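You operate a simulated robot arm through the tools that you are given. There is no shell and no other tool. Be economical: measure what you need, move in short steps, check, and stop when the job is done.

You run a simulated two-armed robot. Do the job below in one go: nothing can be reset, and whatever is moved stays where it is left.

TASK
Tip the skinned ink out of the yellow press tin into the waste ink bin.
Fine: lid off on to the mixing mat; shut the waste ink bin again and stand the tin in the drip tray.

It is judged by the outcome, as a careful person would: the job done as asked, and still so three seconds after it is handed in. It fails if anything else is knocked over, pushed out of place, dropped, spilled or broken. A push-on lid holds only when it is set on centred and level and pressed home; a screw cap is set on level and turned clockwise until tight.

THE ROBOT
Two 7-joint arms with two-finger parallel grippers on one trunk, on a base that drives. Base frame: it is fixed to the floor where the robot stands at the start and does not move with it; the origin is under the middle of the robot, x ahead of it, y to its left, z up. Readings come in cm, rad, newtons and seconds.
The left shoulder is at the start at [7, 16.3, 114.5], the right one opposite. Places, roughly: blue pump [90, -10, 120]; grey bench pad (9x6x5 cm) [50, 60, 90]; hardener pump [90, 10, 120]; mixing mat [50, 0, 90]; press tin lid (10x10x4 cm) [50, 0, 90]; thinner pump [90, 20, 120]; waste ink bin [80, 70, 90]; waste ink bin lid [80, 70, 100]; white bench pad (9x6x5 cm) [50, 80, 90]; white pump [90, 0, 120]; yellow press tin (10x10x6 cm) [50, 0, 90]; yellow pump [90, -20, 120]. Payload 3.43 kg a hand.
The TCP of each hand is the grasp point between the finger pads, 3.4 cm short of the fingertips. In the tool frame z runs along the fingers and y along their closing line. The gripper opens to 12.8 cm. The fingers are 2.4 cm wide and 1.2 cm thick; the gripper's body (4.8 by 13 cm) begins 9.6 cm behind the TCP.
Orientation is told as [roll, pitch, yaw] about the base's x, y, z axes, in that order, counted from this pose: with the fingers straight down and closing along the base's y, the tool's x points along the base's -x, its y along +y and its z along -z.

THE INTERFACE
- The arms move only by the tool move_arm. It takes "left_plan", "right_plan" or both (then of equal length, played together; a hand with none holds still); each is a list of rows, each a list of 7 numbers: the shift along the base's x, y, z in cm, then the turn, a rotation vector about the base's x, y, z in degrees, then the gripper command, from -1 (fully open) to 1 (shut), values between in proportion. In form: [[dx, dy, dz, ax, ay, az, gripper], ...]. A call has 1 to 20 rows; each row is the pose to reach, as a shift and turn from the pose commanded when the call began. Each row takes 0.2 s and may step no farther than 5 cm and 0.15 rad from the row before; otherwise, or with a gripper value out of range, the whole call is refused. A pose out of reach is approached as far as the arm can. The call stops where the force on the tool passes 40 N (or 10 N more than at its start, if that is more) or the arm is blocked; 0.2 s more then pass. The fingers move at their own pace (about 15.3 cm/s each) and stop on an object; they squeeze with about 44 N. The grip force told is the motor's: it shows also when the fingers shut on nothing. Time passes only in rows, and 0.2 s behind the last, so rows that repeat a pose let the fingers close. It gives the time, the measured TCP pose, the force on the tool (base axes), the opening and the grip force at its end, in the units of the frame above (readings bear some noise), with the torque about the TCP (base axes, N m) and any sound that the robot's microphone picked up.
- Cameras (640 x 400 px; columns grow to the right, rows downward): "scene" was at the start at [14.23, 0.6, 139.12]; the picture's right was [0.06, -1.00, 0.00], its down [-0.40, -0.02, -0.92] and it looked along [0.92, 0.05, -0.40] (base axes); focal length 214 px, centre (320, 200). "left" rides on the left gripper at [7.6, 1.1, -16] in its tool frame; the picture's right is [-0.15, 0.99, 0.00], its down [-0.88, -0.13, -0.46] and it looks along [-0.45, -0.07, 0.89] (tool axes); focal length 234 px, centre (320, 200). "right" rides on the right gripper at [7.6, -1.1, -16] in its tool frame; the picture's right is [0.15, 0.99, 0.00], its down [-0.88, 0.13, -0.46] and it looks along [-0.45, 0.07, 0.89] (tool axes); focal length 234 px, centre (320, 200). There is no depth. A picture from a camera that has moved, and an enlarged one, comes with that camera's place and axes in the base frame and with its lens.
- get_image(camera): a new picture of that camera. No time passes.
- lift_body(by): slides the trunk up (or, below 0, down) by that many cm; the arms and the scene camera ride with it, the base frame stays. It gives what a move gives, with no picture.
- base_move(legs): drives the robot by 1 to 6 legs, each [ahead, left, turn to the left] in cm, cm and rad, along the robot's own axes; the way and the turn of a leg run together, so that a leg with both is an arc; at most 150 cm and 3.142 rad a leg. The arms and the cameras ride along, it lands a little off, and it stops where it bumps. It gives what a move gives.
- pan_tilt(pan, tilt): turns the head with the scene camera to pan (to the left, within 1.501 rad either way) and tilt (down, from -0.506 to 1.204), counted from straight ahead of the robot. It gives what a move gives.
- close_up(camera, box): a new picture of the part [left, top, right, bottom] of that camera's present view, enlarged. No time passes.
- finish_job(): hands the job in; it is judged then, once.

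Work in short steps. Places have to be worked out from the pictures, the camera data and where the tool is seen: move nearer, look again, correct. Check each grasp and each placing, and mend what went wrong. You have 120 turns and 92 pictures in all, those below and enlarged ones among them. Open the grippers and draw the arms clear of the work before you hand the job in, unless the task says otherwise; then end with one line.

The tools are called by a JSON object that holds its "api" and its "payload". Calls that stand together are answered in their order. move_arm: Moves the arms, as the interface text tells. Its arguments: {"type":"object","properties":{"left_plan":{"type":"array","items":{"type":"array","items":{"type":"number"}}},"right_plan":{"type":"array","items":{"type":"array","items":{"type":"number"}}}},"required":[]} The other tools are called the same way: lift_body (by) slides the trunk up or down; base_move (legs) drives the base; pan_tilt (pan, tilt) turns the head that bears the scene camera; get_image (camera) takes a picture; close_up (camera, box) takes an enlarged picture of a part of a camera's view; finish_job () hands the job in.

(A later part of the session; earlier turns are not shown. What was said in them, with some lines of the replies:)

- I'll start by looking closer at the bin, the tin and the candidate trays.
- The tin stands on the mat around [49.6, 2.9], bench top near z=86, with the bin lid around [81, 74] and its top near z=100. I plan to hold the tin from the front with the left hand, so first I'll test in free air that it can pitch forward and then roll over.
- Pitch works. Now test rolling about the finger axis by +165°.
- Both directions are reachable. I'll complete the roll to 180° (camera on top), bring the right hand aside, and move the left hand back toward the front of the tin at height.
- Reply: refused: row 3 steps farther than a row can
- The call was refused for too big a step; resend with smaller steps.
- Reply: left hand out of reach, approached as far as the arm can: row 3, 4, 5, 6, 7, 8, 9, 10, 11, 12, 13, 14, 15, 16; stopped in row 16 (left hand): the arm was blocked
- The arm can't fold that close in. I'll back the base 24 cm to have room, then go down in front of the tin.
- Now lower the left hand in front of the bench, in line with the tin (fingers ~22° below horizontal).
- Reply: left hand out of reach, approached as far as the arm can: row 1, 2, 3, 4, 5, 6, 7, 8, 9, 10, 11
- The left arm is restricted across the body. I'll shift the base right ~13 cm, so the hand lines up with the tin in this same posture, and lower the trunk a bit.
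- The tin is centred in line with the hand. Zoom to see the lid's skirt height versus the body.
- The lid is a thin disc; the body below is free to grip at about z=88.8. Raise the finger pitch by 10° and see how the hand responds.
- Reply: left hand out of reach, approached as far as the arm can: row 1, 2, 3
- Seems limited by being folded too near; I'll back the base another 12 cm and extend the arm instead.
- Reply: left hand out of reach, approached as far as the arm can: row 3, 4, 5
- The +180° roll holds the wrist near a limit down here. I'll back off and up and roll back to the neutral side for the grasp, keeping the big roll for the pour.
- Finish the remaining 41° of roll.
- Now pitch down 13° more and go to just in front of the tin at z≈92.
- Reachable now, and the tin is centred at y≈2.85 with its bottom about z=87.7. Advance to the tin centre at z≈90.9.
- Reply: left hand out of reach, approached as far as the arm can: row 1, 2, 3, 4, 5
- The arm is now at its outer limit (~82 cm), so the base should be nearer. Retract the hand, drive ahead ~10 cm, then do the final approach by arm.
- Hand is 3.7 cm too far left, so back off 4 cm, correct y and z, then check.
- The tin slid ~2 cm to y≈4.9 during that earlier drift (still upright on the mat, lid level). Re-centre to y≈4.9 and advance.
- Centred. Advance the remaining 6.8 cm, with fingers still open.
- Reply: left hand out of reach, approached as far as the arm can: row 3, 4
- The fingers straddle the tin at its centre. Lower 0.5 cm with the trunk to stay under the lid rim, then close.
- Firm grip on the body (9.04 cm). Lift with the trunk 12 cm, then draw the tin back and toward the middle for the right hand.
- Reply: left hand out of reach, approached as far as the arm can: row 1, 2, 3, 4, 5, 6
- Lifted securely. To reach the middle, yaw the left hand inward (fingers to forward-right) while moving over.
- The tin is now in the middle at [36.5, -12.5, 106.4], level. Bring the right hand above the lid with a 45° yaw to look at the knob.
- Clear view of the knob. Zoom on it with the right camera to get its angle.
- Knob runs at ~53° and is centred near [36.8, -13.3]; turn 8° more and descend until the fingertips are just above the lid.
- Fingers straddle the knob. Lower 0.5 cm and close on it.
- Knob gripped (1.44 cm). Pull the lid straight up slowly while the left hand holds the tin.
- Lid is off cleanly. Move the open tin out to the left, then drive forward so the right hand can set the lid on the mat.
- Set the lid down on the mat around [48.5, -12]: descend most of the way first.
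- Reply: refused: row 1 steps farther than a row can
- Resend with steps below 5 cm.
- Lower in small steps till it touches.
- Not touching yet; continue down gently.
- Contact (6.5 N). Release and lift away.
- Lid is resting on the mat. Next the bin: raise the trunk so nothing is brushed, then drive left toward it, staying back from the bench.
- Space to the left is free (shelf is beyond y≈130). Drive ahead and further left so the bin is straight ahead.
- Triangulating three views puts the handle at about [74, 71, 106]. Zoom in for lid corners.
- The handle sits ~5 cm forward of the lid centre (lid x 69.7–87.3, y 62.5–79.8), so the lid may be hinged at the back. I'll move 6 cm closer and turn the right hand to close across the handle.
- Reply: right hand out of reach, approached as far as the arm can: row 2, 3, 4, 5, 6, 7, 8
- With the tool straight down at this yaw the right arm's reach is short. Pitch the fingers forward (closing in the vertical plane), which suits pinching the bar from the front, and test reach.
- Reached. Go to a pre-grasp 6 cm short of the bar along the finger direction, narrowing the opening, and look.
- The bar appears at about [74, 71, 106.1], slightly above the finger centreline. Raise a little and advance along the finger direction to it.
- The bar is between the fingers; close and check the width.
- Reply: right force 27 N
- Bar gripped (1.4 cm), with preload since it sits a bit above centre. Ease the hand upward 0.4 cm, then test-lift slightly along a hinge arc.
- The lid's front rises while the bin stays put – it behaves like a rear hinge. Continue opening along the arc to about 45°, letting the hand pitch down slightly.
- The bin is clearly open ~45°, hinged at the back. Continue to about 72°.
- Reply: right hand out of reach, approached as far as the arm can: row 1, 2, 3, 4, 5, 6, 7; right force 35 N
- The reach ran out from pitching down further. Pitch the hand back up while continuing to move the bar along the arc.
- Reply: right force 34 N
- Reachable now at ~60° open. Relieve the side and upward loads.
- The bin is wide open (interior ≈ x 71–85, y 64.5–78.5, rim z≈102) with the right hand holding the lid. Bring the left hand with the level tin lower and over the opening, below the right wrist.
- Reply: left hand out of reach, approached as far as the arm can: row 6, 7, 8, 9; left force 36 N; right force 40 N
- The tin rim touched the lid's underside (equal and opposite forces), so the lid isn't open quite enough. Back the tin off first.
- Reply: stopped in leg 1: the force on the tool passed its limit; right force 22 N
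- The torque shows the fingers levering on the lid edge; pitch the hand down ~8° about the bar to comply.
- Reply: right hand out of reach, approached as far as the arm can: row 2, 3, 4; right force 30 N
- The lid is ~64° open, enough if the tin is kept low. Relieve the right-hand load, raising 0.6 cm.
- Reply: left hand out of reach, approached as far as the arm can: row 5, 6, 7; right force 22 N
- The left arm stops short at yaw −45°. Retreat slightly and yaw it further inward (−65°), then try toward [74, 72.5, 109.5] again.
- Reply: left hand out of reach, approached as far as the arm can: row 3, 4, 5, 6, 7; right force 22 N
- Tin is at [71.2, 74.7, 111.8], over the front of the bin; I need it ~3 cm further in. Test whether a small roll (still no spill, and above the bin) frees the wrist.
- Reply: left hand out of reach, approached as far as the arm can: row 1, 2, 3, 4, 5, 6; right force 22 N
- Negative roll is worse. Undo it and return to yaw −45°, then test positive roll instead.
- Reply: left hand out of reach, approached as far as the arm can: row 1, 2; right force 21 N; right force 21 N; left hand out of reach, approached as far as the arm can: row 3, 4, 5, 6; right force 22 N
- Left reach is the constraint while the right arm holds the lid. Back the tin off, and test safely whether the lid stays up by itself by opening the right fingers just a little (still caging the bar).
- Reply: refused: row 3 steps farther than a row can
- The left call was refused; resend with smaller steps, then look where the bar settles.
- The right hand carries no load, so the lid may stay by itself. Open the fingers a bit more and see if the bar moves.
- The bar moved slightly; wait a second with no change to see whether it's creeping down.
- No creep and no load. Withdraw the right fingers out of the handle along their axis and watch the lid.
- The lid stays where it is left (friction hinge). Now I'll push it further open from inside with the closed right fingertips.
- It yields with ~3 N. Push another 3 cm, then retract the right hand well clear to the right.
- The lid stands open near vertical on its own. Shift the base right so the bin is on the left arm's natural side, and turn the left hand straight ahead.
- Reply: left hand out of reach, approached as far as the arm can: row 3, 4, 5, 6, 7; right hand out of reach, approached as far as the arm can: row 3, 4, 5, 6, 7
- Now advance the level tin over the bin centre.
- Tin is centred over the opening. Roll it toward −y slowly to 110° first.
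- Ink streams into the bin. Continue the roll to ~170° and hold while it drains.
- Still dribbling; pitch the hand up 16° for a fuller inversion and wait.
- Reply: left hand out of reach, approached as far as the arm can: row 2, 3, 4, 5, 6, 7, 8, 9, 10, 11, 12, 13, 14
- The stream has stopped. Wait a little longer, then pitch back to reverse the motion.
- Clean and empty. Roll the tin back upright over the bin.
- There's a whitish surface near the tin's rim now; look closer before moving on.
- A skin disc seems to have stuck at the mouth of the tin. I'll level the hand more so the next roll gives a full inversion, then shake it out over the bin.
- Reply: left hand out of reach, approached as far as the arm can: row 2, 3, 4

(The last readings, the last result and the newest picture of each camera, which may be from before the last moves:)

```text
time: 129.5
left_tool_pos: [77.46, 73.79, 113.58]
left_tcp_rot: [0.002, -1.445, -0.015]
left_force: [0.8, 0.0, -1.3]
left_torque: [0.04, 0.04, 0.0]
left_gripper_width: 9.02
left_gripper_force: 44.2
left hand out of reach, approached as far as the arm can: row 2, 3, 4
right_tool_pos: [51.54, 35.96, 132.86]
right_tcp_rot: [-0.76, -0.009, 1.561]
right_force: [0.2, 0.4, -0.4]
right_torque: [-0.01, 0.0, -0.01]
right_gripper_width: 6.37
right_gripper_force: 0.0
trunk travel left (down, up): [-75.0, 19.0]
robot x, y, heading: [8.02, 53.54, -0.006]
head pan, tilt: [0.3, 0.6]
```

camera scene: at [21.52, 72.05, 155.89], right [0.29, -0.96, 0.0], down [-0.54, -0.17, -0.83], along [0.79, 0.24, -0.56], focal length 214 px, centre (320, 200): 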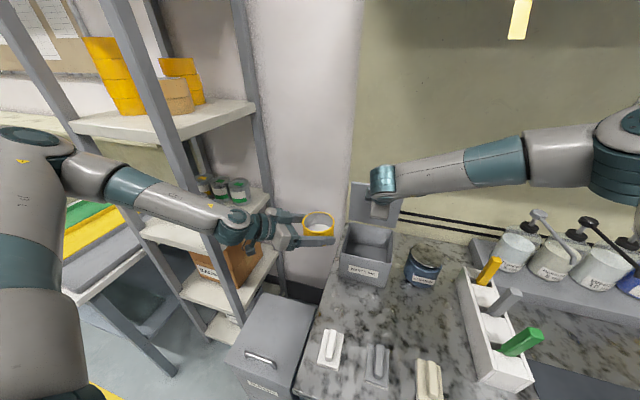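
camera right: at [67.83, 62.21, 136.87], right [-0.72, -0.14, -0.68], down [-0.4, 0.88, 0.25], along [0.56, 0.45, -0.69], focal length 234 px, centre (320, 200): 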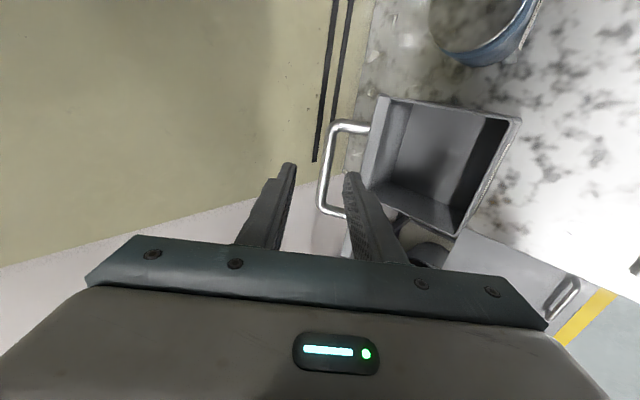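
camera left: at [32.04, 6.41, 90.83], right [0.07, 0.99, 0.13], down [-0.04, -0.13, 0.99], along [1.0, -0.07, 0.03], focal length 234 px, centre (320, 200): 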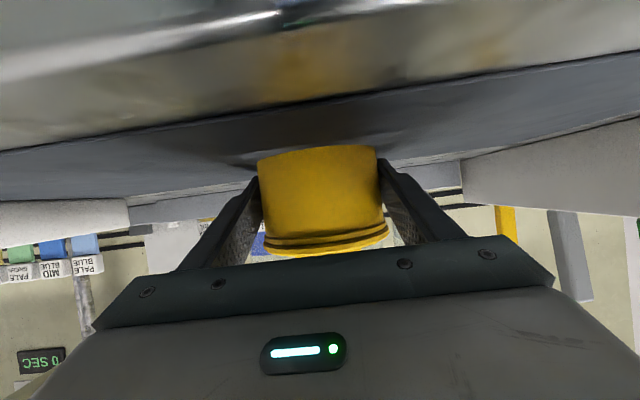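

Lower the trunk 3 cm, then roll the tin fully over again.

{"api": "lift_body", "payload": {"by": -3}}

{"api": "move_arm", "payload": {"left_plan": [[0, 0, 0, 8.4, 0, -1.1, 1], [0, 0, 0, 16.9, 0, -2.1, 1], [0, 0, 0, 25.3, 0, -3.2, 1], [0, 0, 0, 33.7, 0, -4.2, 1], [0, 0, 0, 42.1, 0, -5.3, 1], [0, 0, 0, 50.6, 0, -6.4, 1], [0, 0, 0, 59, 0, -7.4, 1], [0, 0, 0, 67.4, 0, -8.5, 1], [0, 0, 0, 75.9, 0, -9.5, 1], [0, 0, 0, 84.3, 0, -10.6, 1], [0, 0, 0, 92.7, 0, -11.7, 1], [0, 0, 0, 101.2, 0, -12.7, 1], [0, 0, 0, 109.6, 0, -13.8, 1], [0, 0, 0, 118, 0, -14.8, 1], [0, 0, 0, 126.4, 0, -15.9, 1], [0, 0, 0, 134.9, 0, -17, 1], [0, 0, 0, 143.3, 0, -18, 1], [0, 0, 0, 151.7, 0, -19.1, 1], [0, 0, 0, 160.2, 0, -20.1, 1], [0, 0, 0, 168.6, 0, -21.2, 1]]}}

{"api": "close_up", "payload": {"camera": "scene", "box": [300, 140, 400, 260]}}

```text
time: 130.3
left_tool_pos: [77.4, 73.84, 110.4]
left_tcp_rot: [0.001, -1.442, -0.015]
left_force: [-0.2, 0.1, -0.3]
left_torque: [-0.03, 0.01, -0.01]
left_gripper_width: 9.02
left_gripper_force: 44.2
right_tool_pos: [51.34, 36.01, 129.86]
right_tcp_rot: [-0.76, -0.007, 1.562]
right_force: [0.5, 0.2, -0.1]
right_torque: [-0.01, 0.0, 0.01]
right_gripper_width: 6.37
right_gripper_force: 0.0
trunk travel left (down, up): [-72.0, 22.0]
robot x, y, heading: [8.29, 53.55, -0.003]
head pan, tilt: [0.3, 0.6]
```

```text
time: 134.5
left_tool_pos: [77.42, 74.07, 110.75]
left_tcp_rot: [0.925, 1.359, -2.193]
left_force: [-0.1, 0.5, -0.6]
left_torque: [-0.02, 0.03, -0.04]
left_gripper_width: 9.03
left_gripper_force: 44.4
left hand out of reach, approached as far as the arm can: row 18, 19, 20
right_tool_pos: [51.41, 36.06, 129.89]
right_tcp_rot: [-0.759, -0.007, 1.56]
right_force: [-0.1, -0.2, 1.1]
right_torque: [0.03, 0.01, 0.0]
right_gripper_width: 6.4
right_gripper_force: 0.1
trunk travel left (down, up): [-72.0, 22.0]
robot x, y, heading: [7.98, 53.12, -0.006]
head pan, tilt: [0.3, 0.6]
```

```text
3.33 times, centred on (350, 200) of scene
camera zoom: at [21.49, 55.82, 146.89], right [0.29, -0.96, 0.0], down [-0.54, -0.16, -0.82], along [0.79, 0.24, -0.57], focal length 715 px, centre (220, 200)
```

zoom: 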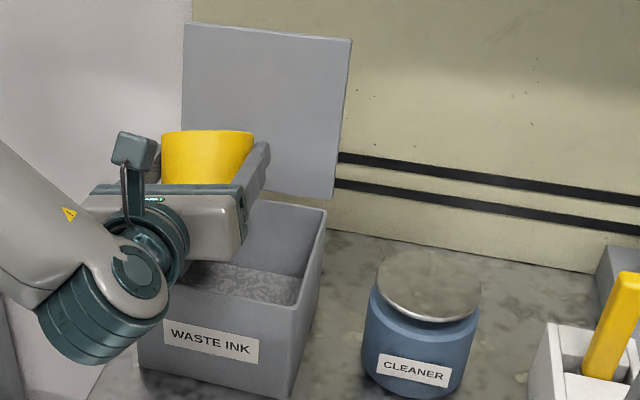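

Fully inverted over the bin. Shake vertically several times to dislodge the skin.

{"api": "move_arm", "payload": {"left_plan": [[0, -0.5, 0, 0, 0, 0, 1], [0, -0.5, 4.4, 0, 0, 0, 1], [0, -0.5, -0.4, 0, 0, 0, 1], [0, -0.5, 4.4, 0, 0, 0, 1], [0, -0.5, -0.4, 0, 0, 0, 1], [0, -0.5, 4.4, 0, 0, 0, 1], [0, -0.5, -0.4, 0, 0, 0, 1], [0, -0.5, 4.4, 0, 0, 0, 1], [0, -0.5, -0.4, 0, 0, 0, 1], [0, -0.5, 4.4, 0, 0, 0, 1], [0, -0.5, -0.4, 0, 0, 0, 1], [0, -0.5, 4.4, 0, 0, 0, 1], [0, -0.5, -0.4, 0, 0, 0, 1], [0, -0.5, 0.5, 0, 0, 0, 1], [0, -0.5, 0.5, 0, 0, 0, 1], [0, -0.5, 0.5, 0, 0, 0, 1], [0, -0.5, 0.5, 0, 0, 0, 1], [0, -0.5, 0.5, 0, 0, 0, 1]]}}

{"api": "close_up", "payload": {"camera": "scene", "box": [300, 140, 400, 260]}}

```text
time: 138.3
left_tool_pos: [77.38, 73.72, 111.36]
left_tcp_rot: [0.94, 1.357, -2.177]
left_force: [0.9, 0.5, -0.3]
left_torque: [-0.04, 0.03, -0.01]
left_gripper_width: 9.03
left_gripper_force: 43.8
left hand out of reach, approached as far as the arm can: row 1, 3, 5, 7, 9, 11, 13
right_tool_pos: [51.49, 36.1, 129.79]
right_tcp_rot: [-0.759, -0.007, 1.564]
right_force: [0.1, 0.2, -0.7]
right_torque: [0.03, -0.01, -0.01]
right_gripper_width: 6.4
right_gripper_force: 0.1
trunk travel left (down, up): [-72.0, 22.0]
robot x, y, heading: [8.09, 53.18, -0.007]
head pan, tilt: [0.3, 0.6]
```

```text
3.33 times, centred on (350, 200) of scene
camera zoom: at [21.46, 55.81, 146.89], right [0.29, -0.96, 0.0], down [-0.54, -0.16, -0.83], along [0.79, 0.24, -0.56], focal length 715 px, centre (220, 200)
```

zoom: 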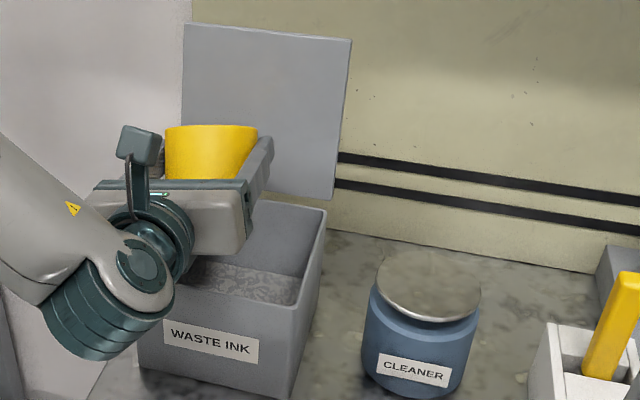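

Roll the tin back upright to inspect.

{"api": "move_arm", "payload": {"left_plan": [[0, 0, 0, -8.4, 0, 1.1, 1], [0, 0, 0, -16.9, 0, 2.1, 1], [0, 0, 0, -25.3, 0, 3.2, 1], [0, 0, 0, -33.7, 0, 4.2, 1], [0, 0, 0, -42.1, 0, 5.3, 1], [0, 0, 0, -50.6, 0, 6.4, 1], [0, 0, 0, -59, 0, 7.4, 1], [0, 0, 0, -67.4, 0, 8.5, 1], [0, 0, 0, -75.9, 0, 9.5, 1], [0, 0, 0, -84.3, 0, 10.6, 1], [0, 0, 0, -92.7, 0, 11.7, 1], [0, 0, 0, -101.2, 0, 12.7, 1], [0, 0, 0, -109.6, 0, 13.8, 1], [0, 0, 0, -118, 0, 14.8, 1], [0, 0, 0, -126.4, 0, 15.9, 1], [0, 0, 0, -134.9, 0, 17, 1], [0, 0, 0, -143.3, 0, 18, 1], [0, 0, 0, -151.7, 0, 19.1, 1], [0, 0, 0, -160.2, 0, 20.1, 1], [0, 0, 0, -168, 0, 21.2, 1]]}}

{"api": "close_up", "payload": {"camera": "scene", "box": [300, 140, 400, 260]}}

```text
time: 142.5
left_tool_pos: [77.37, 73.64, 111.27]
left_tcp_rot: [0.063, -1.442, -0.08]
left_force: [1.1, -0.1, -0.4]
left_torque: [0.0, 0.03, 0.0]
left_gripper_width: 9.03
left_gripper_force: 43.9
right_tool_pos: [51.36, 36.22, 129.78]
right_tcp_rot: [-0.758, -0.006, 1.562]
right_force: [-0.4, 0.1, 0.0]
right_torque: [0.01, -0.02, 0.0]
right_gripper_width: 6.41
right_gripper_force: 0.2
trunk travel left (down, up): [-72.0, 22.0]
robot x, y, heading: [7.95, 53.57, -0.004]
head pan, tilt: [0.3, 0.6]
```

```text
3.33 times, centred on (350, 200) of scene
camera zoom: at [21.49, 55.82, 146.89], right [0.29, -0.96, 0.0], down [-0.54, -0.16, -0.82], along [0.79, 0.24, -0.57], focal length 715 px, centre (220, 200)
```

zoom: 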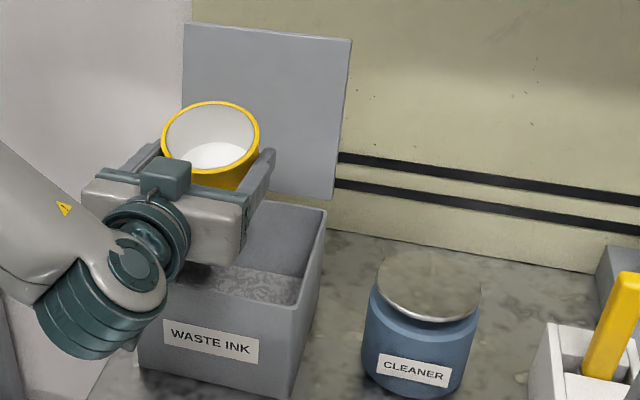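

The interior now shows depth – coated walls and a bright bottom. Zoom to confirm it's empty.

{"api": "close_up", "payload": {"camera": "scene", "box": [320, 165, 348, 195]}}

```text
13.33 times, centred on (334, 180) of scene
camera zoom: at [21.49, 55.82, 146.89], right [0.29, -0.96, 0.0], down [-0.54, -0.16, -0.82], along [0.79, 0.24, -0.57], focal length 2860 px, centre (133, 467)
```

zoom: 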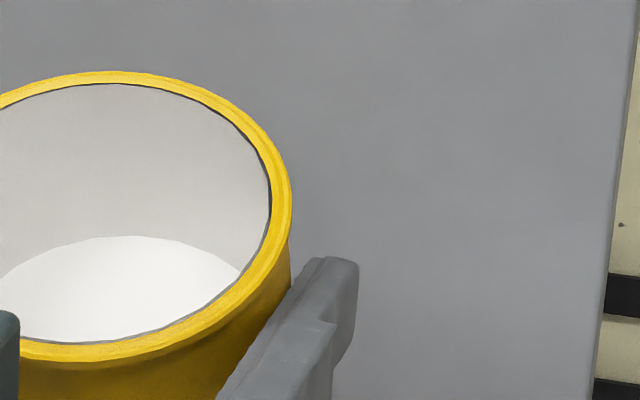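

The tin is empty (only a thin film). Withdraw it from the bin, restoring its pitch, then shift the base left and raise the trunk so the right hand can close the lid.

{"api": "move_arm", "payload": {"left_plan": [[-1, 0, 1, 0, 6, 0, 1], [-3, 0, 2, 0, 12, 0, 1], [-6, 0, 2, 0, 18, 0, 1], [-9, 0, 2, 0, 18, 0, 1], [-11, 0, 2, 0, 18, 0, 1], [-11, 0, 2, 0, 18, 0, 1]]}}

{"api": "lift_body", "payload": {"by": 9}}

{"api": "base_move", "payload": {"legs": [[0, 16, 0.005]]}}

```text
time: 143.9
left_tool_pos: [67.41, 73.41, 113.43]
left_tcp_rot: [0.015, -1.127, -0.03]
left_force: [0.0, -0.2, -1.1]
left_torque: [0.03, 0.0, -0.03]
left_gripper_width: 9.03
left_gripper_force: 44.7
left hand out of reach, approached as far as the arm can: row 5, 6
right_tool_pos: [51.59, 36.01, 129.82]
right_tcp_rot: [-0.758, -0.007, 1.561]
right_force: [-0.2, 0.3, -0.4]
right_torque: [0.04, -0.02, -0.01]
right_gripper_width: 6.42
right_gripper_force: 0.0
trunk travel left (down, up): [-72.0, 22.0]
robot x, y, heading: [8.05, 53.62, -0.008]
head pan, tilt: [0.3, 0.6]
```

```text
time: 145.1
left_tool_pos: [67.59, 73.31, 122.33]
left_tcp_rot: [0.012, -1.126, -0.029]
left_force: [-0.4, -0.3, -1.0]
left_torque: [0.01, 0.02, 0.0]
left_gripper_width: 8.98
left_gripper_force: 44.0
right_tool_pos: [51.48, 36.16, 138.78]
right_tcp_rot: [-0.759, -0.007, 1.563]
right_force: [-0.3, -0.2, -0.2]
right_torque: [0.01, 0.01, 0.0]
right_gripper_width: 6.39
right_gripper_force: 0.0
trunk travel left (down, up): [-81.0, 13.0]
robot x, y, heading: [7.58, 53.29, -0.005]
head pan, tilt: [0.3, 0.6]
```

```text
time: 146.6
left_tool_pos: [67.54, 89.57, 122.59]
left_tcp_rot: [0.019, -1.126, -0.029]
left_force: [-0.2, -1.4, -1.2]
left_torque: [0.05, 0.01, 0.06]
left_gripper_width: 9.03
left_gripper_force: 44.2
right_tool_pos: [51.53, 52.16, 138.77]
right_tcp_rot: [-0.759, -0.008, 1.567]
right_force: [-0.5, -0.3, 0.3]
right_torque: [0.0, 0.01, 0.02]
right_gripper_width: 6.41
right_gripper_force: 0.0
trunk travel left (down, up): [-81.0, 13.0]
robot x, y, heading: [8.2, 69.67, 0.002]
head pan, tilt: [0.3, 0.6]
```

Bring the right hand to above the lid's top edge, fingers set to straddle it, and look.

{"api": "move_arm", "payload": {"right_plan": [[3.4, 2.2, -0.5, 0, 0, 0, 0.1], [6.8, 4.4, -1.5, 0, 0, 0, 0.2], [10.2, 6.6, -2.5, 0, 0, 0, 0.2], [13.6, 8.8, -4, 0, 0, 0, 0.2], [17, 11, -6, 0, 0, 0, 0.2], [20.4, 13.2, -8, 0, 0, 0, 0.2], [23.8, 15.4, -10, 0, 0, 0, 0.2], [26, 17.8, -12, 0, 0, 0, 0.2], [26, 17.8, -12, 0, 0, 0, 0.2]]}}

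{"api": "get_image", "payload": {"camera": "right"}}

```text
time: 148.6
left_tool_pos: [67.42, 89.78, 122.4]
left_tcp_rot: [0.015, -1.128, -0.026]
left_force: [-0.9, 0.3, -0.3]
left_torque: [-0.03, 0.02, -0.01]
left_gripper_width: 9.0
left_gripper_force: 45.0
right_tool_pos: [77.88, 70.12, 127.06]
right_tcp_rot: [-0.761, -0.007, 1.566]
right_force: [-0.7, 0.0, 0.4]
right_torque: [0.03, -0.02, 0.0]
right_gripper_width: 5.13
right_gripper_force: 0.0
trunk travel left (down, up): [-81.0, 13.0]
robot x, y, heading: [8.14, 69.16, 0.001]
head pan, tilt: [0.3, 0.6]
```

```text
11 pictures are left
camera right: at [67.63, 62.35, 139.44], right [-0.72, -0.14, -0.68], down [-0.41, 0.88, 0.25], along [0.57, 0.45, -0.69], focal length 234 px, centre (320, 200)
```

right: 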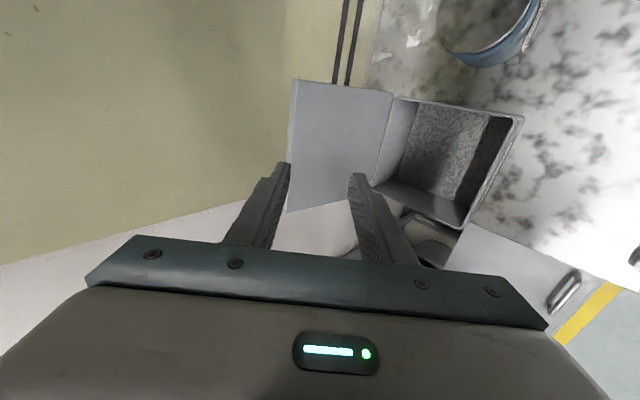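

The lid leans slightly past vertical, its top edge near [89.6, z≈119.7]. Flatten the hand pitch by 10° and move above that edge, then dip so one finger goes behind it.

{"api": "move_arm", "payload": {"right_plan": [[2, 0, 0, 0, -5, 0, 0.2], [4.5, 0, -1, 0, -10, 0, 0.2], [7, 0, -2.5, 0, -10, 0, 0.2], [8.4, 0, -3.5, 0, -10, 0, 0.2], [8.4, 0, -3.5, 0, -10, 0, 0.2]]}}

{"api": "get_image", "payload": {"camera": "right"}}

```text
time: 149.8
left_tool_pos: [67.36, 89.73, 122.53]
left_tcp_rot: [0.013, -1.127, -0.025]
left_force: [-0.3, 0.2, -1.1]
left_torque: [-0.03, 0.01, 0.06]
left_gripper_width: 9.01
left_gripper_force: 44.2
right_tool_pos: [86.09, 70.25, 123.46]
right_tcp_rot: [-0.934, -0.006, 1.57]
right_force: [0.4, 0.9, 1.0]
right_torque: [0.01, -0.02, -0.01]
right_gripper_width: 5.12
right_gripper_force: 0.1
trunk travel left (down, up): [-81.0, 13.0]
robot x, y, heading: [8.12, 69.66, 0.001]
head pan, tilt: [0.3, 0.6]
```

```text
10 pictures are left
camera right: at [73.95, 62.57, 133.88], right [-0.59, -0.14, -0.8], down [-0.44, 0.88, 0.17], along [0.68, 0.45, -0.58], focal length 234 px, centre (320, 200)
```

right: 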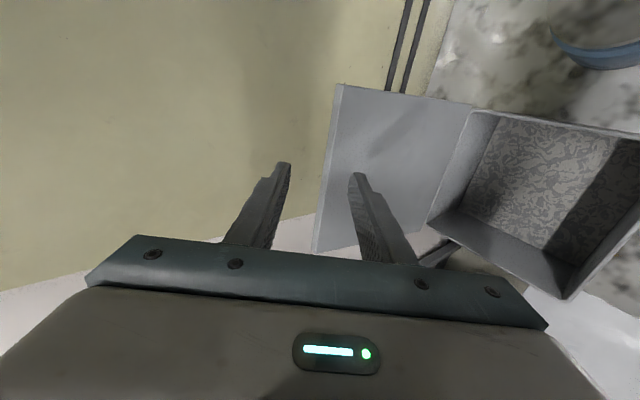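

The edge lies between the fingers. Dip 4.8 cm, then check force.

{"api": "move_arm", "payload": {"right_plan": [[0.3, 0, -1.6, 0, 0, 0, 0.2], [0.5, 0, -3.2, 0, 0, 0, 0.2], [0.5, 0, -4.8, 0, 0, 0, 0.2], [0.5, 0, -4.8, 0, 0, 0, 0.2]]}}

{"api": "get_image", "payload": {"camera": "right"}}

```text
time: 150.8
left_tool_pos: [67.37, 89.87, 122.42]
left_tcp_rot: [0.012, -1.127, -0.024]
left_force: [1.8, 0.6, -0.1]
left_torque: [0.01, 0.04, 0.0]
left_gripper_width: 9.01
left_gripper_force: 43.7
right_tool_pos: [86.64, 70.22, 118.92]
right_tcp_rot: [-0.938, -0.008, 1.569]
right_force: [4.3, 0.7, 17.2]
right_torque: [-0.22, -0.71, 0.1]
right_gripper_width: 6.07
right_gripper_force: 8.7
trunk travel left (down, up): [-81.0, 13.0]
robot x, y, heading: [8.45, 69.14, -0.003]
head pan, tilt: [0.3, 0.6]
```

```text
9 pictures are left
camera right: at [74.32, 62.52, 129.38], right [-0.58, -0.14, -0.8], down [-0.44, 0.88, 0.17], along [0.68, 0.45, -0.58], focal length 234 px, centre (320, 200)
```

right: 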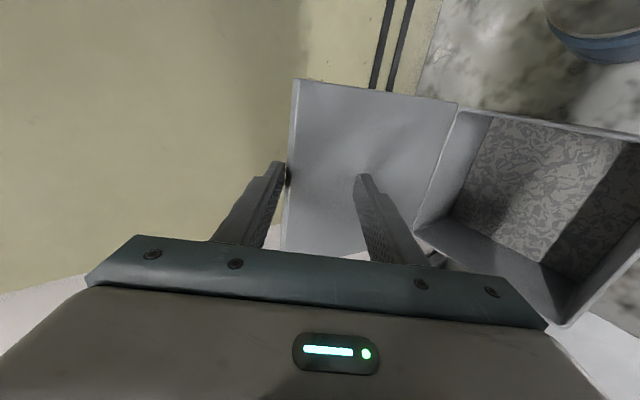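

The back finger bears on the lid's edge. Pull back toward me a few centimetres and see if the lid follows.

{"api": "move_arm", "payload": {"right_plan": [[-0.8, 0, 0, 0, 0, 0, 0.2], [-1.6, 0, 0.1, 0, 0, 0, 0.2], [-2.4, 0, 0.2, 0, 0, 0, 0.2], [-3.2, 0, 0.2, 0, 0, 0, 0.2], [-4, 0, 0.1, 0, 0, 0, 0.2]]}}

{"api": "get_image", "payload": {"camera": "right"}}

```text
time: 152.0
left_tool_pos: [67.52, 89.79, 122.41]
left_tcp_rot: [0.015, -1.124, -0.024]
left_force: [0.2, -0.5, -0.5]
left_torque: [0.0, 0.0, 0.0]
left_gripper_width: 9.03
left_gripper_force: 44.2
right_tool_pos: [82.44, 70.28, 118.72]
right_tcp_rot: [-0.934, -0.007, 1.568]
right_force: [0.0, 0.5, -0.4]
right_torque: [-0.02, 0.03, 0.01]
right_gripper_width: 5.16
right_gripper_force: 0.1
trunk travel left (down, up): [-81.0, 13.0]
robot x, y, heading: [8.15, 69.37, 0.003]
head pan, tilt: [0.3, 0.6]
```

```text
8 pictures are left
camera right: at [70.34, 62.46, 129.17], right [-0.59, -0.14, -0.8], down [-0.44, 0.88, 0.17], along [0.68, 0.45, -0.58], focal length 234 px, centre (320, 200)
```

right: 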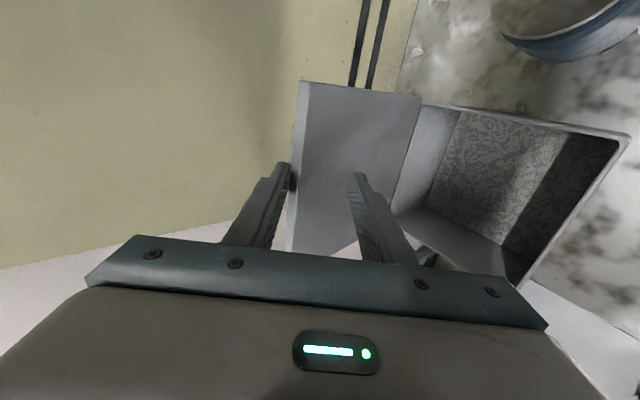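

The lid follows. Keep drawing it forward and down along its arc to about 40°, then withdraw the fingers.

{"api": "move_arm", "payload": {"right_plan": [[-1.6, 0, -0.2, 0, 0, 0, 0.2], [-3.3, 0, -0.5, 0, 0, 0, 0.2], [-4.8, 0, -1, 0, 0, 0, 0.2], [-6.3, 0, -1.7, 0, 0, 0, 0.2], [-7.7, 0, -2.5, 0, 0, 0, 0.2], [-9, 0, -3.5, 0, 0, 0, 0.2], [-10.2, 0, -4.5, 0, 0, 0, 0.2], [-11.3, 0, -5.6, 0, 0, 0, 0.2], [-12.2, 0, -6.6, 0, 0, 0, 0.2], [-12.2, 0, -6.6, 0, 0, 0, 0.2]]}}

{"api": "get_image", "payload": {"camera": "right"}}

```text
time: 154.2
left_tool_pos: [67.47, 89.81, 122.38]
left_tcp_rot: [0.014, -1.125, -0.024]
left_force: [-0.5, 0.2, -0.9]
left_torque: [-0.02, 0.04, 0.01]
left_gripper_width: 9.02
left_gripper_force: 43.8
right_tool_pos: [70.44, 70.24, 112.03]
right_tcp_rot: [-0.934, -0.007, 1.569]
right_force: [0.1, 0.7, -1.1]
right_torque: [-0.01, -0.02, 0.01]
right_gripper_width: 5.11
right_gripper_force: 0.0
trunk travel left (down, up): [-81.0, 13.0]
robot x, y, heading: [8.38, 69.61, 0.002]
head pan, tilt: [0.3, 0.6]
```

```text
7 pictures are left
camera right: at [58.15, 62.46, 122.6], right [-0.59, -0.14, -0.8], down [-0.44, 0.88, 0.17], along [0.68, 0.45, -0.58], focal length 234 px, centre (320, 200)
```

right: 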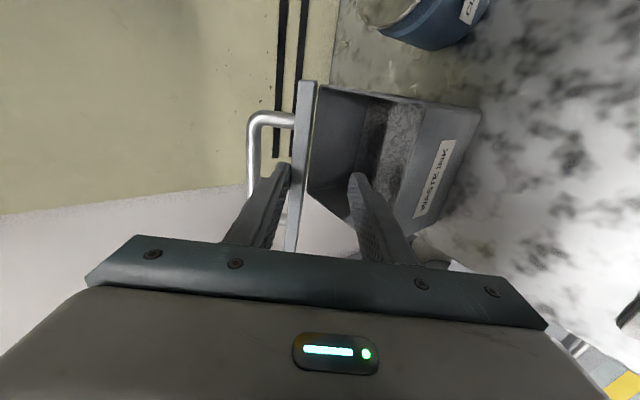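

The lid is now about 45° and holding. Withdraw, close the fingers, come over the lid, and press it down from above near its front edge.

{"api": "move_arm", "payload": {"right_plan": [[-2.5, 0, 1.8, 0, 0, 0, 0.2], [-5, 0, 3.6, 0, 0, 0, 0.2], [-5, 0, 7.5, 0, 0, 0, 0.8], [-3, 0, 10.5, 0, 0, 0, 1], [0, 0, 11, 0, 0, 0, 1], [3, 0, 10, 0, 0, 0, 1], [3.1, 0, 6.2, 0, 0, 0, 1], [1.5, 0, 4.4, 0, 0, 0, 1], [0.2, 0, 2, 0, 0, 0, 1], [-0.9, 0, -0.7, 0, 0, 0, 1], [-1.4, 0, -2.2, 0, 0, 0, 1], [-1.7, 0, -3.4, 0, 0, 0, 1], [-1.9, 0, -4.5, 0, 0, 0, 1], [-1.9, 0, -4.5, 0, 0, 0, 1]]}}

{"api": "get_image", "payload": {"camera": "right"}}

```text
time: 157.2
left_tool_pos: [66.9, 89.73, 122.63]
left_tcp_rot: [0.015, -1.13, -0.025]
left_force: [-0.1, -0.4, -1.6]
left_torque: [-0.03, 0.0, -0.02]
left_gripper_width: 9.0
left_gripper_force: 43.8
right_tool_pos: [67.81, 70.13, 107.6]
right_tcp_rot: [-0.934, -0.008, 1.571]
right_force: [-33.6, -6.2, 2.7]
right_torque: [-0.16, 0.77, -0.51]
right_gripper_width: 0.0
right_gripper_force: 32.6
trunk travel left (down, up): [-81.0, 13.0]
robot x, y, heading: [7.97, 69.71, -0.007]
head pan, tilt: [0.3, 0.6]
```

```text
6 pictures are left
camera right: at [55.7, 62.34, 118.09], right [-0.59, -0.14, -0.8], down [-0.44, 0.88, 0.17], along [0.68, 0.45, -0.58], focal length 234 px, centre (320, 200)
```

right: 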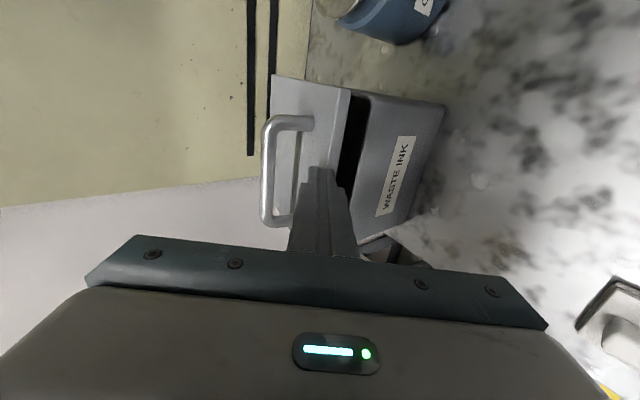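

Nearly shut (~15°), but the hand is pushing forward on it. Ease back 0.8 cm then press straight down.

{"api": "move_arm", "payload": {"right_plan": [[-0.8, 0, 0.2, 0, 0, 0, 1], [-1, 0, -0.3, 0, 0, 0, 1], [-1, 0, -0.9, 0, 0, 0, 1], [-1, 0, -1.5, 0, 0, 0, 1], [-1, 0, -2.1, 0, 0, 0, 1], [-1, 0, -2.1, 0, 0, 0, 1]]}}

```text
time: 158.6
left_tool_pos: [67.4, 89.79, 122.34]
left_tcp_rot: [0.014, -1.125, -0.023]
left_force: [-0.1, 0.7, -0.9]
left_torque: [0.01, -0.02, -0.01]
left_gripper_width: 9.02
left_gripper_force: 44.2
right_tool_pos: [67.44, 70.31, 105.47]
right_tcp_rot: [-0.934, -0.007, 1.57]
right_force: [1.2, -0.4, -0.4]
right_torque: [0.02, 0.01, -0.01]
right_gripper_width: 0.01
right_gripper_force: 33.2
trunk travel left (down, up): [-81.0, 13.0]
robot x, y, heading: [8.16, 69.24, -0.007]
head pan, tilt: [0.3, 0.6]
```

No resistance yet; press further down gently.

{"api": "move_arm", "payload": {"right_plan": [[0.3, 0, -0.4, 0, 0, 0, 1], [0.5, 0, -0.8, 0, 0, 0, 1], [0.5, 0, -1.2, 0, 0, 0, 1], [0.5, 0, -1.2, 0, 0, 0, 1]]}}

{"api": "get_image", "payload": {"camera": "right"}}

```text
time: 159.6
left_tool_pos: [67.0, 90.0, 122.78]
left_tcp_rot: [0.012, -1.13, -0.025]
left_force: [-0.1, -0.1, -1.5]
left_torque: [-0.01, 0.02, -0.01]
left_gripper_width: 9.02
left_gripper_force: 43.2
right_tool_pos: [67.55, 70.29, 104.71]
right_tcp_rot: [-0.938, -0.007, 1.57]
right_force: [-22.3, 2.2, 14.0]
right_torque: [-0.1, 0.16, -0.17]
right_gripper_width: 0.0
right_gripper_force: 33.5
trunk travel left (down, up): [-81.0, 13.0]
robot x, y, heading: [7.75, 69.54, 0.0]
head pan, tilt: [0.3, 0.6]
```

```text
5 pictures are left
camera right: at [55.36, 62.48, 115.06], right [-0.59, -0.14, -0.8], down [-0.44, 0.88, 0.17], along [0.68, 0.45, -0.58], focal length 234 px, centre (320, 200)
```

right: 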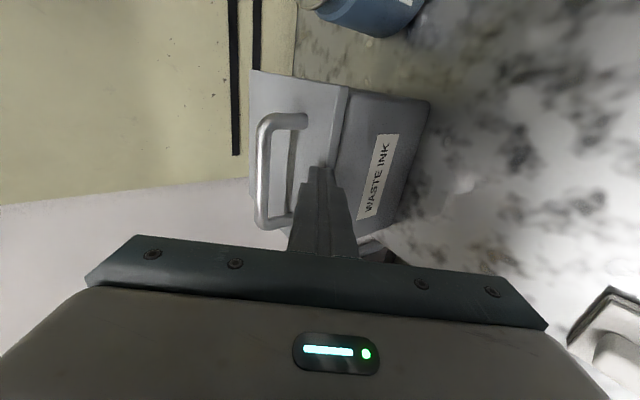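

The lid looks shut, with my fingertips on its front edge. Lift, move slightly forward on to the top, and press once to be sure.

{"api": "move_arm", "payload": {"right_plan": [[-1, 0, 0.5, 0, 0, 0, 1], [-1, 0, 3, 0, 0, 0, 1], [1.5, 0, 3.5, 0, 0, 0, 1], [1.9, 0, 2, 0, 0, 0, 1], [1.9, 0, 1, 0, 0, 0, 1], [1.9, 0, 0.4, 0, 0, 0, 1], [1.9, 0, 0.4, 0, 0, 0, 1]]}}

```text
time: 161.2
left_tool_pos: [67.32, 89.77, 122.58]
left_tcp_rot: [0.014, -1.129, -0.027]
left_force: [-0.5, 0.8, -0.5]
left_torque: [0.04, 0.02, -0.05]
left_gripper_width: 9.03
left_gripper_force: 44.4
right_tool_pos: [69.85, 70.39, 105.03]
right_tcp_rot: [-0.945, -0.009, 1.567]
right_force: [5.5, -2.1, 34.2]
right_torque: [-0.21, -0.87, -0.01]
right_gripper_width: 0.01
right_gripper_force: 33.3
trunk travel left (down, up): [-81.0, 13.0]
robot x, y, heading: [8.34, 69.7, -0.006]
head pan, tilt: [0.3, 0.6]
```

34 N with no movement: the bin is shut. Lift the right hand away and back, then drive back and along to the drip tray.

{"api": "move_arm", "payload": {"right_plan": [[-1, 0, 2.5, 0, 0, 0, 1], [-3, 0, 6, 0, 0, 0, 1], [-5, -1, 10, 0, 0, 0, 1], [-7, -3, 14, 0, 0, 0, 1], [-9, -6, 17, 0, 0, 0, 0.5], [-12, -9, 19, 0, 0, 0, 0], [-15, -12, 21, 0, 0, 0, 0], [-17, -15, 23, 0, 0, 0, 0], [-17, -15, 23, 0, 0, 0, 0]]}}

{"api": "base_move", "payload": {"legs": [[-30, 0, 0], [0, -114, 0]]}}

{"api": "pan_tilt", "payload": {"pan": 0.25, "tilt": 0.6}}

{"api": "get_image", "payload": {"camera": "scene"}}

```text
time: 163.2
left_tool_pos: [67.53, 89.85, 122.43]
left_tcp_rot: [0.013, -1.126, -0.025]
left_force: [0.1, -0.5, -0.9]
left_torque: [0.0, 0.01, -0.01]
left_gripper_width: 9.0
left_gripper_force: 44.4
right_tool_pos: [59.31, 58.74, 131.51]
right_tcp_rot: [-0.931, -0.006, 1.568]
right_force: [0.5, -1.0, 1.0]
right_torque: [0.01, 0.04, -0.06]
right_gripper_width: 6.42
right_gripper_force: 0.1
right hand out of reach, approached as far as the arm can: row 6, 7, 8, 9
trunk travel left (down, up): [-81.0, 13.0]
robot x, y, heading: [8.16, 69.37, -0.003]
head pan, tilt: [0.3, 0.6]
```

```text
time: 170.6
left_tool_pos: [38.15, -22.62, 122.38]
left_tcp_rot: [0.012, -1.126, -0.003]
left_force: [0.7, -0.7, 0.0]
left_torque: [0.01, 0.0, 0.04]
left_gripper_width: 9.02
left_gripper_force: 44.1
right_tool_pos: [30.64, -53.7, 131.3]
right_tcp_rot: [-0.931, -0.005, 1.591]
right_force: [-0.4, 0.5, 0.2]
right_torque: [0.0, -0.01, 0.0]
right_gripper_width: 6.42
right_gripper_force: 0.1
trunk travel left (down, up): [-81.0, 13.0]
robot x, y, heading: [-21.05, -44.14, 0.022]
head pan, tilt: [0.3, 0.6]
```

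```text
time: 171.2
left_tool_pos: [38.15, -22.62, 122.37]
left_tcp_rot: [0.013, -1.125, -0.003]
left_force: [0.3, 0.4, -0.7]
left_torque: [0.01, -0.01, -0.01]
left_gripper_width: 9.01
left_gripper_force: 44.5
right_tool_pos: [30.8, -53.84, 131.46]
right_tcp_rot: [-0.932, -0.008, 1.59]
right_force: [-0.1, 0.7, 0.6]
right_torque: [0.01, 0.02, -0.02]
right_gripper_width: 6.42
right_gripper_force: 0.0
trunk travel left (down, up): [-81.0, 13.0]
robot x, y, heading: [-21.0, -44.44, 0.023]
head pan, tilt: [0.25, 0.6]
```

```text
4 pictures are left
camera scene: at [-7.32, -41.78, 155.89], right [0.27, -0.96, 0.0], down [-0.54, -0.15, -0.82], along [0.8, 0.22, -0.57], focal length 214 px, centre (320, 200)
```

scene: 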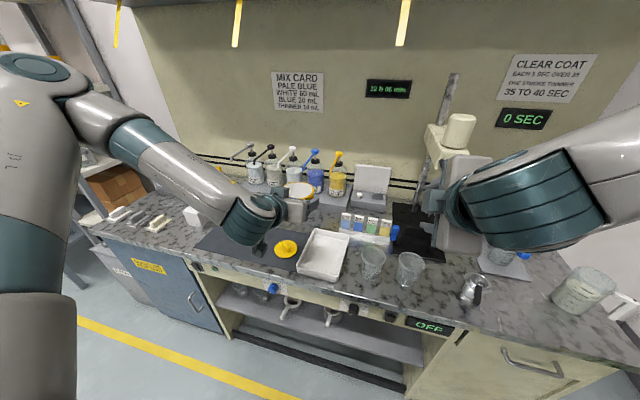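

Tray centre ≈ [51, -27.5]. Shift right 5 cm, lower the trunk, and advance the tin over the tray at a safe height.

{"api": "base_move", "payload": {"legs": [[0, -5, -0.02]]}}

{"api": "lift_body", "payload": {"by": -22}}

{"api": "move_arm", "payload": {"left_plan": [[3, 0, 0, 0, 0, 0, 1], [6, 0, 0, 0, 0, 0, 1], [9, 0, 0, 0, 0, 0, 1], [12, 0, 0, 0, 0, 0, 1], [12.5, 0, 0, 0, 0, 0, 1], [12.5, 0, 0, 0, 0, 0, 1]]}}

{"api": "get_image", "payload": {"camera": "scene"}}

```text
time: 172.2
left_tool_pos: [38.71, -27.87, 122.19]
left_tcp_rot: [-0.004, -1.125, -0.006]
left_force: [0.5, 1.6, -0.6]
left_torque: [-0.06, 0.0, -0.09]
left_gripper_width: 9.02
left_gripper_force: 44.1
right_tool_pos: [30.57, -58.93, 131.44]
right_tcp_rot: [-0.932, 0.002, 1.57]
right_force: [-0.6, 1.5, 0.2]
right_torque: [-0.06, 0.01, -0.09]
right_gripper_width: 6.39
right_gripper_force: 0.0
trunk travel left (down, up): [-81.0, 13.0]
robot x, y, heading: [-20.63, -48.9, -0.002]
head pan, tilt: [0.25, 0.6]
```

```text
time: 174.5
left_tool_pos: [38.55, -28.7, 100.42]
left_tcp_rot: [0.013, -1.125, -0.022]
left_force: [0.7, -0.3, -1.2]
left_torque: [0.02, -0.02, 0.0]
left_gripper_width: 9.04
left_gripper_force: 44.2
right_tool_pos: [30.45, -59.78, 109.51]
right_tcp_rot: [-0.933, -0.006, 1.571]
right_force: [0.0, -1.0, 0.0]
right_torque: [0.02, -0.01, 0.03]
right_gripper_width: 6.4
right_gripper_force: 0.0
trunk travel left (down, up): [-59.0, 35.0]
robot x, y, heading: [-20.52, -48.99, 0.001]
head pan, tilt: [0.25, 0.6]
```

```text
time: 175.9
left_tool_pos: [51.19, -28.72, 100.39]
left_tcp_rot: [0.011, -1.126, -0.022]
left_force: [-1.3, -0.7, -0.6]
left_torque: [0.04, 0.0, 0.01]
left_gripper_width: 9.0
left_gripper_force: 43.7
right_tool_pos: [30.55, -59.82, 109.31]
right_tcp_rot: [-0.934, -0.006, 1.571]
right_force: [-0.6, 0.7, -0.8]
right_torque: [-0.03, -0.01, 0.01]
right_gripper_width: 6.4
right_gripper_force: 0.1
trunk travel left (down, up): [-59.0, 35.0]
robot x, y, heading: [-20.86, -49.1, 0.001]
head pan, tilt: [0.25, 0.6]
```

```text
3 pictures are left
camera scene: at [-7.21, -46.98, 133.89], right [0.25, -0.97, 0.0], down [-0.55, -0.14, -0.82], along [0.8, 0.2, -0.57], focal length 214 px, centre (320, 200)
```

scene: 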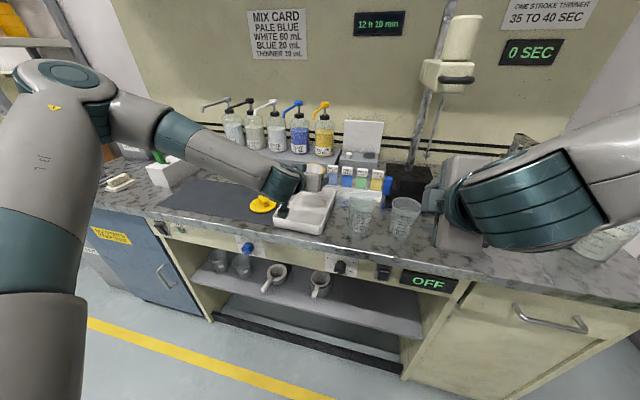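

The tin is centred over the tray (tray ≈ x 38–62.5, y −20.6…−36.5). Lower most of the way.

{"api": "move_arm", "payload": {"left_plan": [[0, 0, -2.5, 0, 0, 0, 1], [0, 0, -5, 0, 0, 0, 1], [0, 0, -7, 0, 0, 0, 1], [0, 0, -7.6, 0, 0, 0, 1], [0, 0, -8.1, 0, 0, 0, 1], [0, 0, -8.1, 0, 0, 0, 1]]}}

```text
time: 177.3
left_tool_pos: [51.08, -28.5, 92.18]
left_tcp_rot: [0.011, -1.126, -0.021]
left_force: [-0.8, -0.1, -0.5]
left_torque: [0.01, 0.0, 0.02]
left_gripper_width: 9.01
left_gripper_force: 44.1
right_tool_pos: [30.53, -59.81, 109.33]
right_tcp_rot: [-0.934, -0.006, 1.569]
right_force: [0.5, -0.3, 0.0]
right_torque: [0.01, -0.01, -0.02]
right_gripper_width: 6.4
right_gripper_force: 0.2
trunk travel left (down, up): [-59.0, 35.0]
robot x, y, heading: [-21.06, -49.28, 0.001]
head pan, tilt: [0.25, 0.6]
```

Lower in fine steps until it touches the tray floor.

{"api": "move_arm", "payload": {"left_plan": [[0, 0, -0.3, 0, 0, 0, 1], [0, 0, -0.6, 0, 0, 0, 1], [0, 0, -0.8, 0, 0, 0, 1], [0, 0, -0.8, 0, 0, 0, 1]]}}

```text
time: 178.3
left_tool_pos: [50.81, -28.37, 91.72]
left_tcp_rot: [0.013, -1.125, -0.021]
left_force: [0.2, 0.2, -0.5]
left_torque: [-0.01, -0.03, 0.03]
left_gripper_width: 8.99
left_gripper_force: 43.9
left hand out of reach, approached as far as the arm can: row 2, 3, 4
right_tool_pos: [30.43, -59.81, 109.5]
right_tcp_rot: [-0.933, -0.005, 1.571]
right_force: [-0.3, 0.1, 0.2]
right_torque: [-0.04, -0.01, -0.01]
right_gripper_width: 6.39
right_gripper_force: 0.1
trunk travel left (down, up): [-59.0, 35.0]
robot x, y, heading: [-20.69, -49.45, -0.0]
head pan, tilt: [0.25, 0.6]
```

Arm limit reached; use the trunk for the remaining fractions.

{"api": "lift_body", "payload": {"by": -0.4}}

```text
time: 178.8
left_tool_pos: [50.84, -28.43, 91.42]
left_tcp_rot: [0.011, -1.128, -0.021]
left_force: [0.9, 0.0, 5.5]
left_torque: [-0.18, -0.31, 0.06]
left_gripper_width: 9.0
left_gripper_force: 44.5
right_tool_pos: [30.39, -59.72, 108.98]
right_tcp_rot: [-0.933, -0.006, 1.571]
right_force: [-0.1, -0.2, 0.9]
right_torque: [-0.02, -0.01, -0.02]
right_gripper_width: 6.39
right_gripper_force: 0.0
trunk travel left (down, up): [-58.6, 35.4]
robot x, y, heading: [-21.04, -48.79, 0.001]
head pan, tilt: [0.25, 0.6]
```

Contact at 5.5 N. Open modestly, staying clear of the tray walls, and back out along the finger axis.

{"api": "move_arm", "payload": {"left_plan": [[0, 0, 0, 0, 0, 0, -0.2], [0, 0, 0, 0, 0, 0, -0.6], [0, 0, 0, 0, 0, 0, -0.62], [0, 0, 0.3, 0, 0, 0, -0.62], [-1.8, 0, 1, 0, 0, 0, -0.62], [-4.5, 0, 2.2, 0, 0, 0, -0.62], [-7.2, 0, 3.5, 0, 0, 0, -0.62], [-10, 0, 5, 0, 0, 0, -0.62], [-13, 0, 7, 0, 0, 0, -0.62], [-16, 0, 9, 0, 0, 0, -0.62]]}}

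{"api": "close_up", "payload": {"camera": "scene", "box": [220, 130, 420, 255]}}

```text
time: 181.0
left_tool_pos: [38.51, -28.76, 100.42]
left_tcp_rot: [0.013, -1.123, -0.024]
left_force: [0.3, -0.5, 0.0]
left_torque: [0.0, 0.02, 0.0]
left_gripper_width: 10.38
left_gripper_force: 0.0
left hand out of reach, approached as far as the arm can: row 9, 10
right_tool_pos: [30.45, -59.93, 108.99]
right_tcp_rot: [-0.933, -0.007, 1.57]
right_force: [-0.2, -0.8, 0.3]
right_torque: [-0.02, -0.02, 0.02]
right_gripper_width: 6.41
right_gripper_force: 0.0
trunk travel left (down, up): [-58.6, 35.4]
robot x, y, heading: [-20.78, -49.44, 0.001]
head pan, tilt: [0.25, 0.6]
```

```text
3.20 times, centred on (320, 192) of scene
camera zoom: at [-7.27, -47.03, 133.49], right [0.25, -0.97, 0.0], down [-0.55, -0.14, -0.83], along [0.8, 0.2, -0.56], focal length 686 px, centre (320, 224)
```

zoom: 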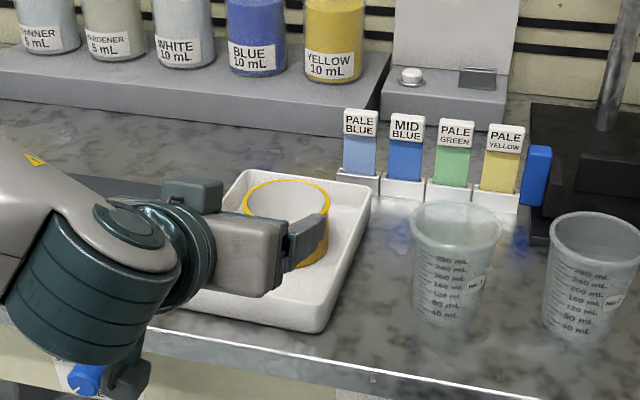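

The tin stands in the tray. Raise, drive back clear, and take a final overview.

{"api": "lift_body", "payload": {"by": 15}}

{"api": "base_move", "payload": {"legs": [[-25, 0, 0], [0, 55, 0]]}}

{"api": "get_image", "payload": {"camera": "scene"}}

```text
time: 182.8
left_tool_pos: [38.58, -28.74, 115.25]
left_tcp_rot: [0.01, -1.124, -0.021]
left_force: [-0.6, -1.1, 0.8]
left_torque: [0.01, 0.05, 0.02]
left_gripper_width: 10.37
left_gripper_force: 0.1
right_tool_pos: [30.59, -59.78, 123.99]
right_tcp_rot: [-0.931, -0.005, 1.572]
right_force: [-0.9, -0.5, -0.2]
right_torque: [0.0, 0.01, -0.01]
right_gripper_width: 6.39
right_gripper_force: 0.1
trunk travel left (down, up): [-73.6, 20.4]
robot x, y, heading: [-20.8, -49.14, -0.001]
head pan, tilt: [0.25, 0.6]
```

```text
time: 187.4
left_tool_pos: [13.14, 27.17, 115.32]
left_tcp_rot: [0.01, -1.125, -0.018]
left_force: [0.2, 0.2, -0.6]
left_torque: [0.03, -0.02, 0.0]
left_gripper_width: 10.37
left_gripper_force: 0.0
right_tool_pos: [5.35, -3.78, 124.01]
right_tcp_rot: [-0.933, -0.007, 1.576]
right_force: [-0.5, 0.1, 0.8]
right_torque: [0.0, 0.01, 0.01]
right_gripper_width: 6.37
right_gripper_force: 0.0
trunk travel left (down, up): [-73.6, 20.4]
robot x, y, heading: [-45.67, 6.46, 0.001]
head pan, tilt: [0.25, 0.6]
```

```text
1 pictures are left
camera scene: at [-32.49, 8.73, 148.49], right [0.25, -0.97, 0.0], down [-0.55, -0.14, -0.83], along [0.8, 0.21, -0.56], focal length 214 px, centre (320, 200)
```

scene: 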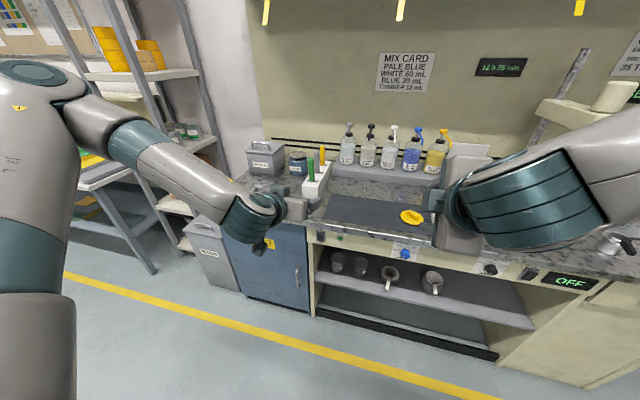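

Zoom in on the bin for a last check that the lid is seated.

{"api": "close_up", "payload": {"camera": "scene", "box": [235, 130, 315, 185]}}

```text
7.27 times, centred on (275, 158) of scene
camera zoom: at [-32.49, 8.73, 148.49], right [0.25, -0.97, 0.0], down [-0.55, -0.14, -0.83], along [0.8, 0.21, -0.56], focal length 1560 px, centre (647, 509)
```

zoom: 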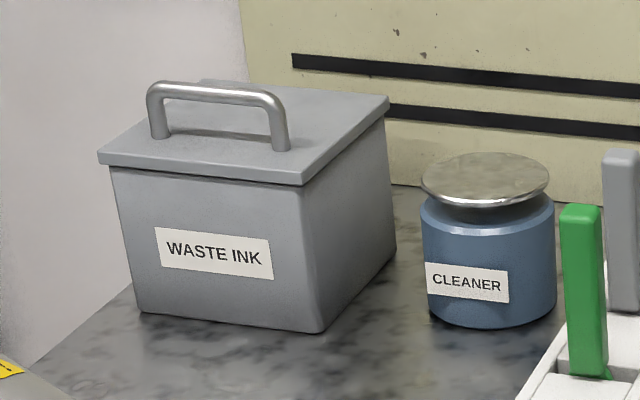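

The bin is fully shut with its neighbours undisturbed, the lid lies on the mat, the tin stands in the tray, and both hands are open and clear. Hand in.

{"api": "finish_job", "payload": {}}

```text
The job is handed in.
```

The skinned ink is tipped into the waste ink bin and the bin is shut; the tin, empty but for a thin film, stands in the drip tray and its lid is on the mixing mat.
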